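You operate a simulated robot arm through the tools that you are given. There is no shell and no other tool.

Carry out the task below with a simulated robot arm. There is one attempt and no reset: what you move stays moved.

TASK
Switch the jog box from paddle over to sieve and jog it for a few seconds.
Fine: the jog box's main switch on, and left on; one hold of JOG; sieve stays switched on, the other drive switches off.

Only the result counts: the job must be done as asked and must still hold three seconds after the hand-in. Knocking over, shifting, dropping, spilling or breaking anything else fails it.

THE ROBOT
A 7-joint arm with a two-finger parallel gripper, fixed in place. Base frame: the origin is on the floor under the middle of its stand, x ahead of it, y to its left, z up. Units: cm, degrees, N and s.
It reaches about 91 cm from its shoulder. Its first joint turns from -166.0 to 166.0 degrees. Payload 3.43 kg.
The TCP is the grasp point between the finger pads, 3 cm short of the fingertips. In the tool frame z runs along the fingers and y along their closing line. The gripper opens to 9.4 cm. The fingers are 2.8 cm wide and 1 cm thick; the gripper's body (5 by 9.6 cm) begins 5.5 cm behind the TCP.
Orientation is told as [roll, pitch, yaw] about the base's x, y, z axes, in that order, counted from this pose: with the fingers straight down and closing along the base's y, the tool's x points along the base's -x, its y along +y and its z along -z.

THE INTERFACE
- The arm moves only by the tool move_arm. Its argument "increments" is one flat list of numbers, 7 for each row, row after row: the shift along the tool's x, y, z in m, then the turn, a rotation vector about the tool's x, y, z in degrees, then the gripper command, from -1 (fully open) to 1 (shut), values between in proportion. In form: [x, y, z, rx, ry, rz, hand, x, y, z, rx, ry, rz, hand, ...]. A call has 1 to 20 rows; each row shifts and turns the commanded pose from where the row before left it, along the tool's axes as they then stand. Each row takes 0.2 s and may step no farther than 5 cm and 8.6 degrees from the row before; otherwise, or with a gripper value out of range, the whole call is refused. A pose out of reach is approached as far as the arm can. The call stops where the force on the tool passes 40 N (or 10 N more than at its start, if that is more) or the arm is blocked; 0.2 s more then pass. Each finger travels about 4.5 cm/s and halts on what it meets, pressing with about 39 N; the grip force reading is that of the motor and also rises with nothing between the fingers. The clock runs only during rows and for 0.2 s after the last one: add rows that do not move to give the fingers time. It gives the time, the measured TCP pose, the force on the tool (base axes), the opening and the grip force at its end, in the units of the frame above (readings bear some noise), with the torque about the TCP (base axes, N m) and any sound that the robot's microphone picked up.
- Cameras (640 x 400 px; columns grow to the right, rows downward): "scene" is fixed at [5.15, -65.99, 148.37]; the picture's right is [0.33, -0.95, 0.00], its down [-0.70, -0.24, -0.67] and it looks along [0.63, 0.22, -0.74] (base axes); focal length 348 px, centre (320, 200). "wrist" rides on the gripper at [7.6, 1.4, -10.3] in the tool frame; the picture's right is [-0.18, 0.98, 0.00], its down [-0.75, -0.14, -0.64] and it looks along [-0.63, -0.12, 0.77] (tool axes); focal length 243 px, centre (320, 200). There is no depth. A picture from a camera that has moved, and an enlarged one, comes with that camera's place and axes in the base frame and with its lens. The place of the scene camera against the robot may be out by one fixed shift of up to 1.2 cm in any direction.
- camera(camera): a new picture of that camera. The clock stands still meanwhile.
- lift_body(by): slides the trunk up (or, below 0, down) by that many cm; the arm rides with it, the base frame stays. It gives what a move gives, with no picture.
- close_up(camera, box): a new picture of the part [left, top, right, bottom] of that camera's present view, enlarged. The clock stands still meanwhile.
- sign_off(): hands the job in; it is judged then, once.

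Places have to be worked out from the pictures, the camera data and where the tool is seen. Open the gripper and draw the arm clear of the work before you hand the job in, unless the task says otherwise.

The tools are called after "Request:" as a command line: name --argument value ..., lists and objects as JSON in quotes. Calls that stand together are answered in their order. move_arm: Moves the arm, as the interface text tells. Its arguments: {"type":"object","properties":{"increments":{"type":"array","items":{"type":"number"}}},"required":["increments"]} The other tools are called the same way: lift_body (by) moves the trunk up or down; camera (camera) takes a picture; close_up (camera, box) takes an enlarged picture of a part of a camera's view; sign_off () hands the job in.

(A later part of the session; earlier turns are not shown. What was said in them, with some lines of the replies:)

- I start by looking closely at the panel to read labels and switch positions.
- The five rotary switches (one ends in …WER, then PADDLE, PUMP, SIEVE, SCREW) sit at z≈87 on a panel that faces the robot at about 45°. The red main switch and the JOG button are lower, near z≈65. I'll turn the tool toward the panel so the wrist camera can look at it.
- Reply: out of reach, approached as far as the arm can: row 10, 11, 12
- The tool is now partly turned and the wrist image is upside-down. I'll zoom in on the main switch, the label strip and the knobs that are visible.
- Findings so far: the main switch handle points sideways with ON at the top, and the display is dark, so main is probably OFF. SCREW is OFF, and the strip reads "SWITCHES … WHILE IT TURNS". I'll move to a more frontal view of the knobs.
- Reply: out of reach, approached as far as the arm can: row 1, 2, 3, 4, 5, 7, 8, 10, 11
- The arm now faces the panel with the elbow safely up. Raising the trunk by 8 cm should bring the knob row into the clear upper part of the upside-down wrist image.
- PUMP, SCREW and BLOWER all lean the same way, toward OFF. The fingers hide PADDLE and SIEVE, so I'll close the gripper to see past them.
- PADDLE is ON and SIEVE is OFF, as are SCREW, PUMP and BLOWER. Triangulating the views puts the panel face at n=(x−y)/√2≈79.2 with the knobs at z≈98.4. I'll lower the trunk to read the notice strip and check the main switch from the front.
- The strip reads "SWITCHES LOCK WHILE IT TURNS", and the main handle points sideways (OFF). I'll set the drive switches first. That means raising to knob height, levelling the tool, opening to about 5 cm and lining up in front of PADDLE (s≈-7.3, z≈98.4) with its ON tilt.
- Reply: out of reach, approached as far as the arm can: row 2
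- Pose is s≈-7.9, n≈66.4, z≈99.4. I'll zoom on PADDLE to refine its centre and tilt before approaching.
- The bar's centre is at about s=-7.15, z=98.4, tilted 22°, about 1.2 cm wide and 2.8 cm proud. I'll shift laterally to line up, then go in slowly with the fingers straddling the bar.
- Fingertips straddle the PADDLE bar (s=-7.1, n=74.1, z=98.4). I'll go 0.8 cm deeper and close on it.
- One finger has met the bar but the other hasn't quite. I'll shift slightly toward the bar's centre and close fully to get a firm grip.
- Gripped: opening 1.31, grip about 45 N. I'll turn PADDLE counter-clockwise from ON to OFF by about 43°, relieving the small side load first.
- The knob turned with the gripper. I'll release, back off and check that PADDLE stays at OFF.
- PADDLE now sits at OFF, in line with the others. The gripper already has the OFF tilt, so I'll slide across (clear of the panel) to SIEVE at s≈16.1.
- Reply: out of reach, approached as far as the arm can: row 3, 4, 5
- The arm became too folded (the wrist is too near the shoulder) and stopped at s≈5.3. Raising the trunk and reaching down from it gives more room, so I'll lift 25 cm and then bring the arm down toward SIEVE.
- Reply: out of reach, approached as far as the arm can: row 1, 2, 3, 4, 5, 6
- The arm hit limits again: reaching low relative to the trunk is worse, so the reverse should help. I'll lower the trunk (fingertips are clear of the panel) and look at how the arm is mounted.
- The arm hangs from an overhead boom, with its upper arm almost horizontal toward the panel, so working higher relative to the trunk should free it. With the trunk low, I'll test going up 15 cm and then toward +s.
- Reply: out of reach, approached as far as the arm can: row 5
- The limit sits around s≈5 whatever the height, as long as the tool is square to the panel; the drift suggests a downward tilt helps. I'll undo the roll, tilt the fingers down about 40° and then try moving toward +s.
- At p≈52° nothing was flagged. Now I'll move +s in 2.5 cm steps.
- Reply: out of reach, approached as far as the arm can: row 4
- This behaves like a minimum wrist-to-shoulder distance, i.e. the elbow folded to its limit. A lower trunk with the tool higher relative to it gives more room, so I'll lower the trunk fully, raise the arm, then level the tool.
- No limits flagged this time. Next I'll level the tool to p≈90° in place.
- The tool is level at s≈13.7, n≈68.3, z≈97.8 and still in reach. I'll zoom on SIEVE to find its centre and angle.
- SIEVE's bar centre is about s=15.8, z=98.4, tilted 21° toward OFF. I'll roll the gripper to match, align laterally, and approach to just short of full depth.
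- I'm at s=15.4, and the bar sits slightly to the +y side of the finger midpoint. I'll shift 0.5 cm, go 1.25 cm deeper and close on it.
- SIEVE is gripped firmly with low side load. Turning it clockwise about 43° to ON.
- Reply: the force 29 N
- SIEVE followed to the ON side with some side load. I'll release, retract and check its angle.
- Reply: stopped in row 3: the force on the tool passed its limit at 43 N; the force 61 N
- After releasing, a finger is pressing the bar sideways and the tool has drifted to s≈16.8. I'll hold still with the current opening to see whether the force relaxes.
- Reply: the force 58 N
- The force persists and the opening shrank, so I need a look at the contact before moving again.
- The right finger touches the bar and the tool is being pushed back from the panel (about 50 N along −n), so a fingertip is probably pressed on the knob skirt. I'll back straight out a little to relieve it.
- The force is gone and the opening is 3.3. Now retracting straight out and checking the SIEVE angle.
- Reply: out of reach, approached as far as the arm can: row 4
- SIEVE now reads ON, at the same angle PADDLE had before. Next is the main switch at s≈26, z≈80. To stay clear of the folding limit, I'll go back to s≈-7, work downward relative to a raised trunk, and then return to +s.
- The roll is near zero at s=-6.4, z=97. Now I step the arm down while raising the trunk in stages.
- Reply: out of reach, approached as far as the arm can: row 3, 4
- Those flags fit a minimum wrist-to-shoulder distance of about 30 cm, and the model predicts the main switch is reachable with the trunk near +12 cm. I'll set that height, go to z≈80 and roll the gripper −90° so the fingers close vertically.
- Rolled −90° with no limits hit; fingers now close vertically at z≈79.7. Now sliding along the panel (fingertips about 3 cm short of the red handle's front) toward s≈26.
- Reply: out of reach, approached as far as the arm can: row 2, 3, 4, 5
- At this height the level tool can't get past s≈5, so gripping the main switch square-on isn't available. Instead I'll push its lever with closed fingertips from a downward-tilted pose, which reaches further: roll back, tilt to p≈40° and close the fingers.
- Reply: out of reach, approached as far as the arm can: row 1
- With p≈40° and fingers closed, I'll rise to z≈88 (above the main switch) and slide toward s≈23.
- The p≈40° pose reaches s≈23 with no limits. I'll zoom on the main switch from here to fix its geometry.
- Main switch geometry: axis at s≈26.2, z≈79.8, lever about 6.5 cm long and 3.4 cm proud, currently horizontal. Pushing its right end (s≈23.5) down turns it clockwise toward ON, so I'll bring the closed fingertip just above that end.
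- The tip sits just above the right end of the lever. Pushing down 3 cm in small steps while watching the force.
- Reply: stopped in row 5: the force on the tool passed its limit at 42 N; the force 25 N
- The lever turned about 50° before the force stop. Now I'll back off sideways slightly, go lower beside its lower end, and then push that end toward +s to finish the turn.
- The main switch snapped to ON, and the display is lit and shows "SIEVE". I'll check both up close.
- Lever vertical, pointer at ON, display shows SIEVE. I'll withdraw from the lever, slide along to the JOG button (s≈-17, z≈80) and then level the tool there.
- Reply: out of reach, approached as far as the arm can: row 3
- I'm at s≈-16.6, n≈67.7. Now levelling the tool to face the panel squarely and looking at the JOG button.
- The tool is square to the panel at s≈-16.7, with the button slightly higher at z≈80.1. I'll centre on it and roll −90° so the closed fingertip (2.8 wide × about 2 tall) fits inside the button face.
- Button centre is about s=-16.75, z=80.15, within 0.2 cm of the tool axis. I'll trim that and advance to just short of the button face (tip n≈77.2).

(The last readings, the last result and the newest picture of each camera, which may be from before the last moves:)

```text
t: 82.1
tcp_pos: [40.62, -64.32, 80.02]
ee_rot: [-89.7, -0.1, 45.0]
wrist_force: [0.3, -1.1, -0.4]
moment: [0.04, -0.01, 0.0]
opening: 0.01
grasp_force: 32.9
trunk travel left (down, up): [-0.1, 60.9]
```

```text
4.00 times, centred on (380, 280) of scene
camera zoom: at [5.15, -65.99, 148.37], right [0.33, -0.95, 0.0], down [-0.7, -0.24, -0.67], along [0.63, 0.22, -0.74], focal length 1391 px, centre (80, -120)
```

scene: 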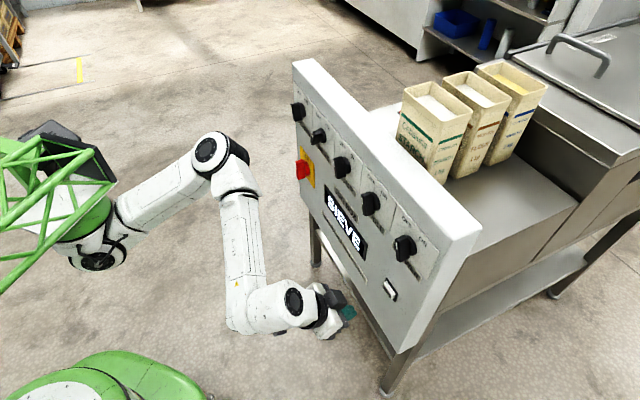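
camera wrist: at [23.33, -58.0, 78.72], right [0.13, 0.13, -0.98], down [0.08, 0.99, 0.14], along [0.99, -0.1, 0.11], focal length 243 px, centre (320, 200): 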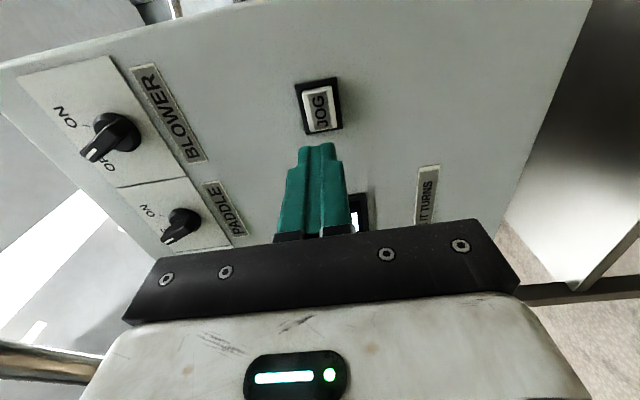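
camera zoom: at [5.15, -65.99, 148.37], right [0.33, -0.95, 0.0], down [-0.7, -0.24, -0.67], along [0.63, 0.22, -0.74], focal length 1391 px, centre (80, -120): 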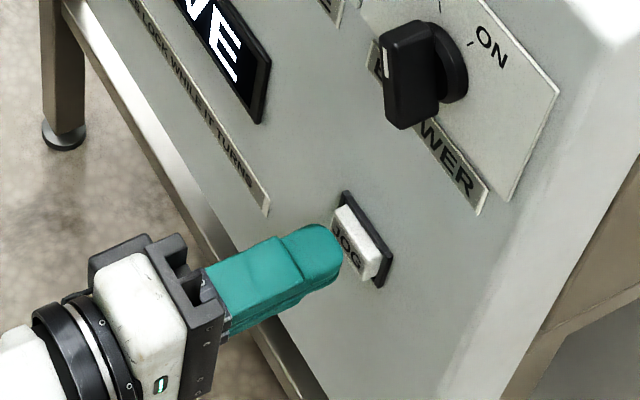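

No contact yet at tip n≈77.2; the button centre looks about 0.3 cm further toward −s. I'll shift 0.35 cm that way and creep in.

Request:
move_arm --increments '[0.0035, 0, 0, 0, 0, 0, 1, 0, 0, 0.003, 0, 0, 0, 1]'

Request:
close_up --camera "scene" --box '[340, 250, 420, 320]'

```text
t: 82.7
tcp_pos: [40.45, -64.74, 80.05]
ee_rot: [-89.7, -0.1, 45.0]
wrist_force: [-0.6, -0.2, -0.4]
moment: [0.0, 0.03, 0.01]
opening: 0.0
grasp_force: 32.8
trunk travel left (down, up): [-0.1, 60.9]
```

```text
5.71 times, centred on (380, 285) of scene
camera zoom: at [5.15, -65.99, 148.37], right [0.33, -0.95, 0.0], down [-0.7, -0.24, -0.67], along [0.63, 0.22, -0.74], focal length 1988 px, centre (-23, -286)
```

zoom: 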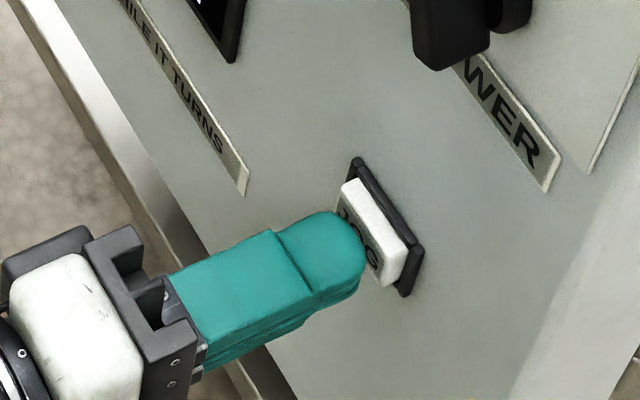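

The fingertip is aligned with the button, with a small gap left. Continuing in small steps to find contact.

Request:
move_arm --increments '[0, 0, 0.003, 0, 0, 0, 1]'

```text
t: 83.1
tcp_pos: [40.66, -64.94, 79.99]
ee_rot: [-89.8, 0.0, 45.0]
wrist_force: [0.9, 0.4, -0.4]
moment: [-0.03, 0.03, 0.0]
opening: 0.0
grasp_force: 32.7
trunk travel left (down, up): [-0.1, 60.9]
```

Still no contact at tip n≈77.7; another 0.25 cm.

Request:
move_arm --increments '[0, 0, 0.0025, 0, 0, 0, 1]'

```text
t: 83.5
tcp_pos: [40.81, -65.14, 80.02]
ee_rot: [-89.7, -0.2, 45.0]
wrist_force: [-0.7, 1.8, 0.2]
moment: [-0.03, -0.02, 0.0]
opening: 0.0
grasp_force: 33.1
trunk travel left (down, up): [-0.1, 60.9]
```

A hint of contact (about 1.8 N along −n). I'll press a further 0.2 cm and check.

Request:
move_arm --increments '[0, 0, 0.002, 0, 0, 0, 1]'

Request:
close_up --camera "scene" --box '[310, 180, 430, 310]'

```text
t: 83.9
tcp_pos: [40.98, -65.43, 80.02]
ee_rot: [-89.6, -0.2, 45.1]
wrist_force: [-3.0, 3.4, 1.3]
moment: [-0.02, -0.03, -0.02]
opening: 0.02
grasp_force: 32.8
trunk travel left (down, up): [-0.1, 60.9]
heard: click
```

```text
3.08 times, centred on (370, 245) of scene
camera zoom: at [5.15, -65.99, 148.37], right [0.33, -0.95, 0.0], down [-0.7, -0.24, -0.67], along [0.63, 0.22, -0.74], focal length 1070 px, centre (166, 62)
```

zoom: 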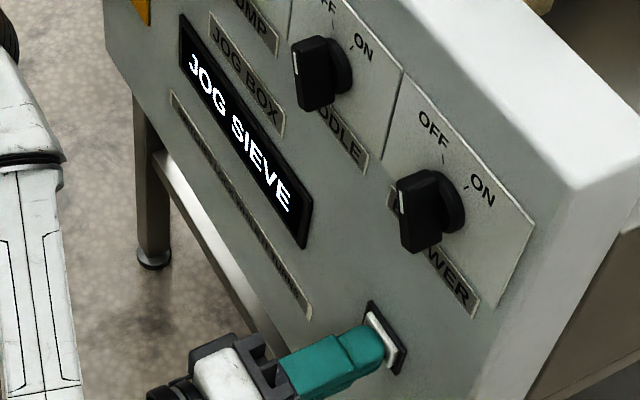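

A click was heard and the display reads "JOG SIEVE", so the jog is running. I'll press a touch firmer and hold still for about 3 s.

Request:
move_arm --increments '[0, 0, 0.001, 0, 0, 0, 1, 0, 0, 0, 0, 0, 0, 1, 0, 0, 0, 0, 0, 0, 1, 0, 0, 0, 0, 0, 0, 1, 0, 0, 0, 0, 0, 0, 1, 0, 0, 0, 0, 0, 0, 1, 0, 0, 0, 0, 0, 0, 1, 0, 0, 0, 0, 0, 0, 1, 0, 0, 0, 0, 0, 0, 1, 0, 0, 0, 0, 0, 0, 1, 0, 0, 0, 0, 0, 0, 1, 0, 0, 0, 0, 0, 0, 1, 0, 0, 0, 0, 0, 0, 1, 0, 0, 0, 0, 0, 0, 1]'

Request:
close_up --camera "scene" --box '[310, 180, 430, 310]'

```text
t: 86.9
tcp_pos: [41.11, -65.34, 80.04]
ee_rot: [-89.7, -0.1, 45.1]
wrist_force: [-4.9, 2.1, 1.2]
moment: [-0.03, -0.04, -0.09]
opening: 0.01
grasp_force: 32.6
trunk travel left (down, up): [-0.1, 60.9]
```

```text
3.08 times, centred on (370, 245) of scene
camera zoom: at [5.15, -65.99, 148.37], right [0.33, -0.95, 0.0], down [-0.7, -0.24, -0.67], along [0.63, 0.22, -0.74], focal length 1070 px, centre (166, 62)
```

zoom: 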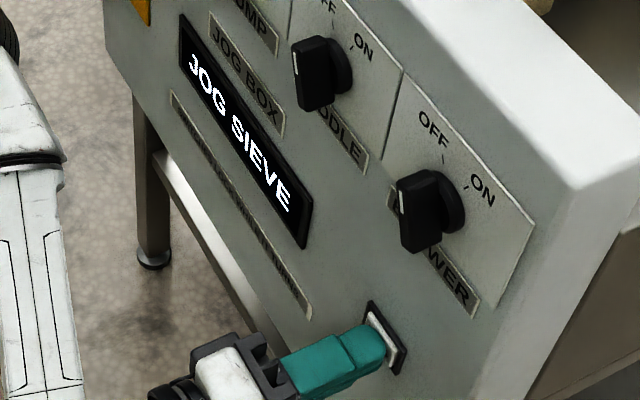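

It has been held about 3.2 s, still showing "JOG SIEVE". Releasing now with a straight, quick retreat.

Request:
move_arm --increments '[0, 0, -0.02, 0, 0, 0, 1, 0, 0, -0.03, 0, 0, 0, 1, 0, 0, -0.04, 0, 0, 0, 1, 0, 0, 0, 0, 0, 0, 1]'

Request:
camera --camera "scene"

Request:
close_up --camera "scene" --box '[280, 80, 480, 310]'

```text
t: 87.9
tcp_pos: [34.87, -58.97, 80.11]
ee_rot: [-89.7, -0.2, 45.1]
wrist_force: [0.7, -0.9, 0.0]
moment: [0.0, -0.01, -0.01]
opening: 0.01
grasp_force: 33.0
trunk travel left (down, up): [-0.1, 60.9]
```

```text
taken
```

scene: 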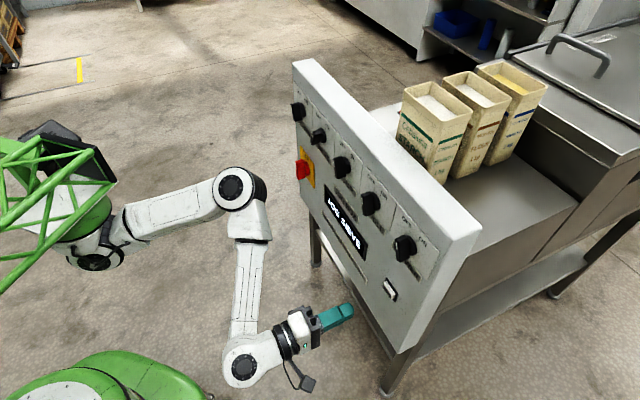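

```text
1.74 times, centred on (380, 195) of scene
camera zoom: at [5.15, -65.99, 148.37], right [0.33, -0.95, 0.0], down [-0.7, -0.24, -0.67], along [0.63, 0.22, -0.74], focal length 605 px, centre (216, 209)
```

zoom: 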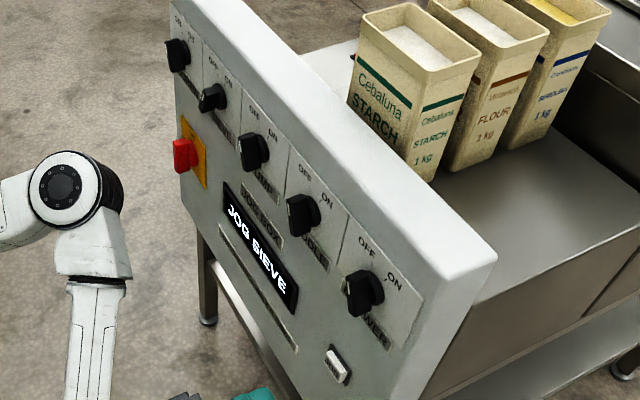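

The display still reads "JOG SIEVE" just after release. It may be coasting or the button may be stuck, so I'll wait a second and look again.

Request:
move_arm --increments '[0, 0, 0, 0, 0, 0, 1, 0, 0, 0, 0, 0, 0, 1, 0, 0, 0, 0, 0, 0, 1, 0, 0, 0, 0, 0, 0, 1, 0, 0, 0, 0, 0, 0, 1]'

Request:
close_up --camera "scene" --box '[310, 180, 430, 310]'

Request:
close_up --camera "wrist" --box '[240, 50, 400, 190]'

```text
t: 89.1
tcp_pos: [34.87, -59.15, 80.21]
ee_rot: [-89.7, -0.1, 45.1]
wrist_force: [0.1, -0.3, -0.4]
moment: [0.01, -0.01, -0.02]
opening: 0.0
grasp_force: 33.4
trunk travel left (down, up): [-0.1, 60.9]
```

```text
3.08 times, centred on (370, 245) of scene
camera zoom: at [5.15, -65.99, 148.37], right [0.33, -0.95, 0.0], down [-0.7, -0.24, -0.67], along [0.63, 0.22, -0.74], focal length 1070 px, centre (166, 62)
```

zoom: 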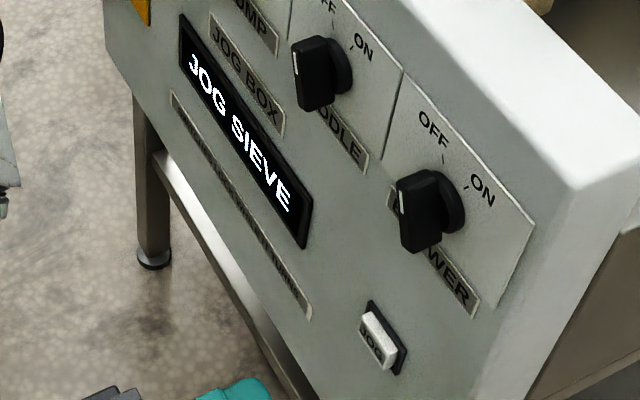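

```text
2.86 times, centred on (320, 120) of wrist
camera zoom: at [21.96, -57.35, 78.7], right [0.13, 0.14, -0.98], down [0.08, 0.99, 0.15], along [0.99, -0.1, 0.12], focal length 693 px, centre (320, 429)
```

zoom: 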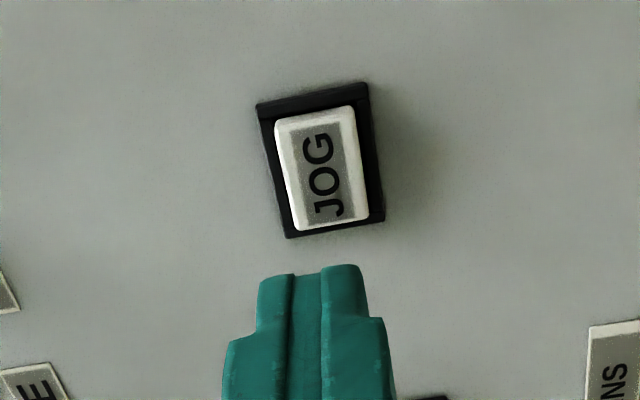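

The button has popped back out. I'll open the gripper and draw the arm back, which also gives the display time to change.

Request:
move_arm --increments '[0, 0, -0.03, 0, 0, 0, -0.5, 0, 0, -0.03, 0, 0, 0, -1, 0, 0, -0.03, 0, 0, 0, -1, 0, 0, 0, 0, 0, 0, -1, 0, 0, 0, 0, 0, 0, -1, 0, 0, 0, 0, 0, 0, -1, 0, 0, 0, 0, 0, 0, -1, 0, 0, 0, 0, 0, 0, -1, 0, 0, 0, 0, 0, 0, -1, 0, 0, 0, 0, 0, 0, -1, 0, 0, 0, 0, 0, 0, -1, 0, 0, 0, 0, 0, 0, -1, 0, 0, 0, 0, 0, 0, -1, 0, 0, 0, 0, 0, 0, -1, 0, 0, 0, 0, 0, 0, -1]'

Request:
close_up --camera "scene" --box '[280, 80, 480, 310]'

Request:
camera --camera "scene"

```text
t: 92.3
tcp_pos: [29.2, -55.31, 78.44]
ee_rot: [-88.8, -0.4, 45.0]
wrist_force: [-0.2, -0.5, -1.1]
moment: [-0.04, 0.0, 0.0]
opening: 9.41
grasp_force: 0.0
out of reach, approached as far as the arm can: row 2, 3
trunk travel left (down, up): [-0.1, 60.9]
```

```text
1.74 times, centred on (380, 195) of scene
camera zoom: at [5.15, -65.99, 148.37], right [0.33, -0.95, 0.0], down [-0.7, -0.24, -0.67], along [0.63, 0.22, -0.74], focal length 605 px, centre (216, 209)
```

zoom: 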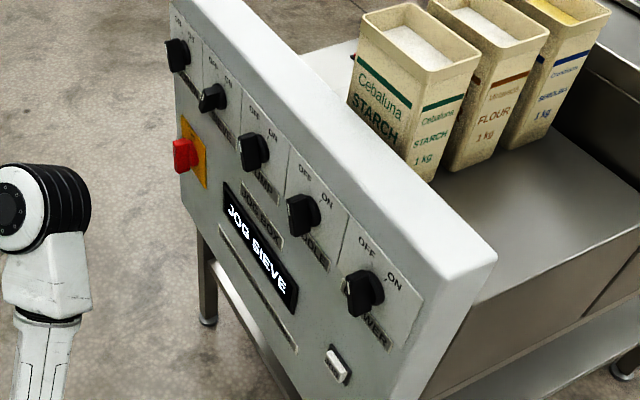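

```text
taken
```

scene: 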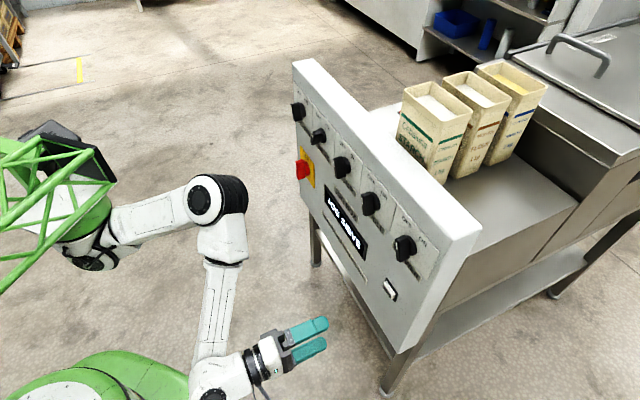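

Gripper open and arm drawn back; switch positions look right. I'll wait a few more seconds to see whether the display settles.

Request:
move_arm --increments '[0, 0, 0, 0, 0, 0, -1, 0, 0, 0, 0, 0, 0, -1, 0, 0, 0, 0, 0, 0, -1, 0, 0, 0, 0, 0, 0, -1, 0, 0, 0, 0, 0, 0, -1, 0, 0, 0, 0, 0, 0, -1, 0, 0, 0, 0, 0, 0, -1, 0, 0, 0, 0, 0, 0, -1, 0, 0, 0, 0, 0, 0, -1, 0, 0, 0, 0, 0, 0, -1, 0, 0, 0, 0, 0, 0, -1, 0, 0, 0, 0, 0, 0, -1, 0, 0, 0, 0, 0, 0, -1, 0, 0, 0, 0, 0, 0, -1, 0, 0, 0, 0, 0, 0, -1, 0, 0, 0, 0, 0, 0, -1, 0, 0, 0, 0, 0, 0, -1, 0, 0, 0, 0, 0, 0, -1, 0, 0, 0, 0, 0, 0, -1, 0, 0, 0, 0, 0, 0, -1]'

Request:
close_up --camera "scene" --box '[280, 80, 480, 310]'

Request:
close_up --camera "scene" --box '[270, 80, 390, 200]'

```text
t: 96.5
tcp_pos: [29.17, -55.2, 78.4]
ee_rot: [-88.8, -0.6, 45.1]
wrist_force: [0.6, 0.6, -0.5]
moment: [0.0, -0.01, -0.01]
opening: 9.36
grasp_force: 0.1
trunk travel left (down, up): [-0.1, 60.9]
```

```text
1.74 times, centred on (380, 195) of scene
camera zoom: at [5.15, -65.99, 148.37], right [0.33, -0.95, 0.0], down [-0.7, -0.24, -0.67], along [0.63, 0.22, -0.74], focal length 605 px, centre (216, 209)
```

zoom: 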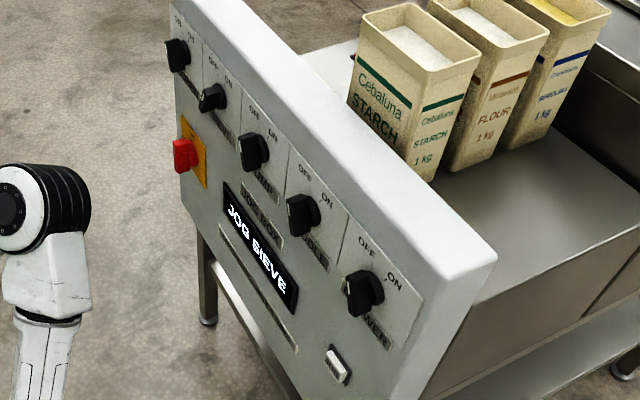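

```text
3.33 times, centred on (330, 140) of scene
camera zoom: at [5.15, -65.99, 148.37], right [0.33, -0.95, 0.0], down [-0.7, -0.24, -0.67], along [0.63, 0.22, -0.74], focal length 1160 px, centre (287, 400)
```

zoom: 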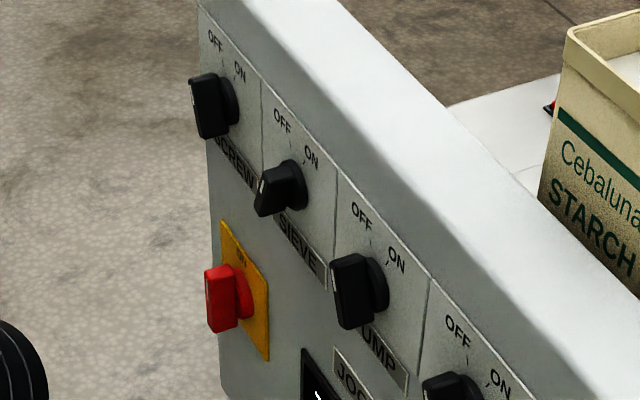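

Everything matches: main switch ON, SIEVE ON, SCREW, PUMP, PADDLE and BLOWER OFF. JOG had one hold of about 3.3 s and its button is back out. The display has kept "JOG SIEVE" for over 9 s since release, so I take it as the record of the last jog. The gripper is open and well clear of the panel, so I'm handing in.

Request:
sign_off

```text
The job is handed in.
```

The jog box is switched over from paddle to sieve, and I jogged the sieve once for about 3.3 seconds. The job is handed in.

- **Drive switches:** PADDLE is off and SIEVE is on. SCREW, PUMP and BLOWER were already off and I left them alone.
- **Main switch:** it was off at the start. I turned it on and left it on, and the display then showed "SIEVE".
- **JOG:** I pressed it once and held it; it clicked and the display changed to "JOG SIEVE". The button came back out when I let go.
- **Display after the jog:** it still read "JOG SIEVE" more than 9 seconds after release. I took that as a record of the last jog, but I couldn't see whether the sieve itself had stopped.
- **SIEVE knob contact:** while I was letting go of the SIEVE knob, the gripper pressed on it with about 60 N for a moment. I backed off; the knob stayed at ON and I saw no damage.

The gripper is open and the arm is well clear of the panel. Nothing else was moved or knocked.
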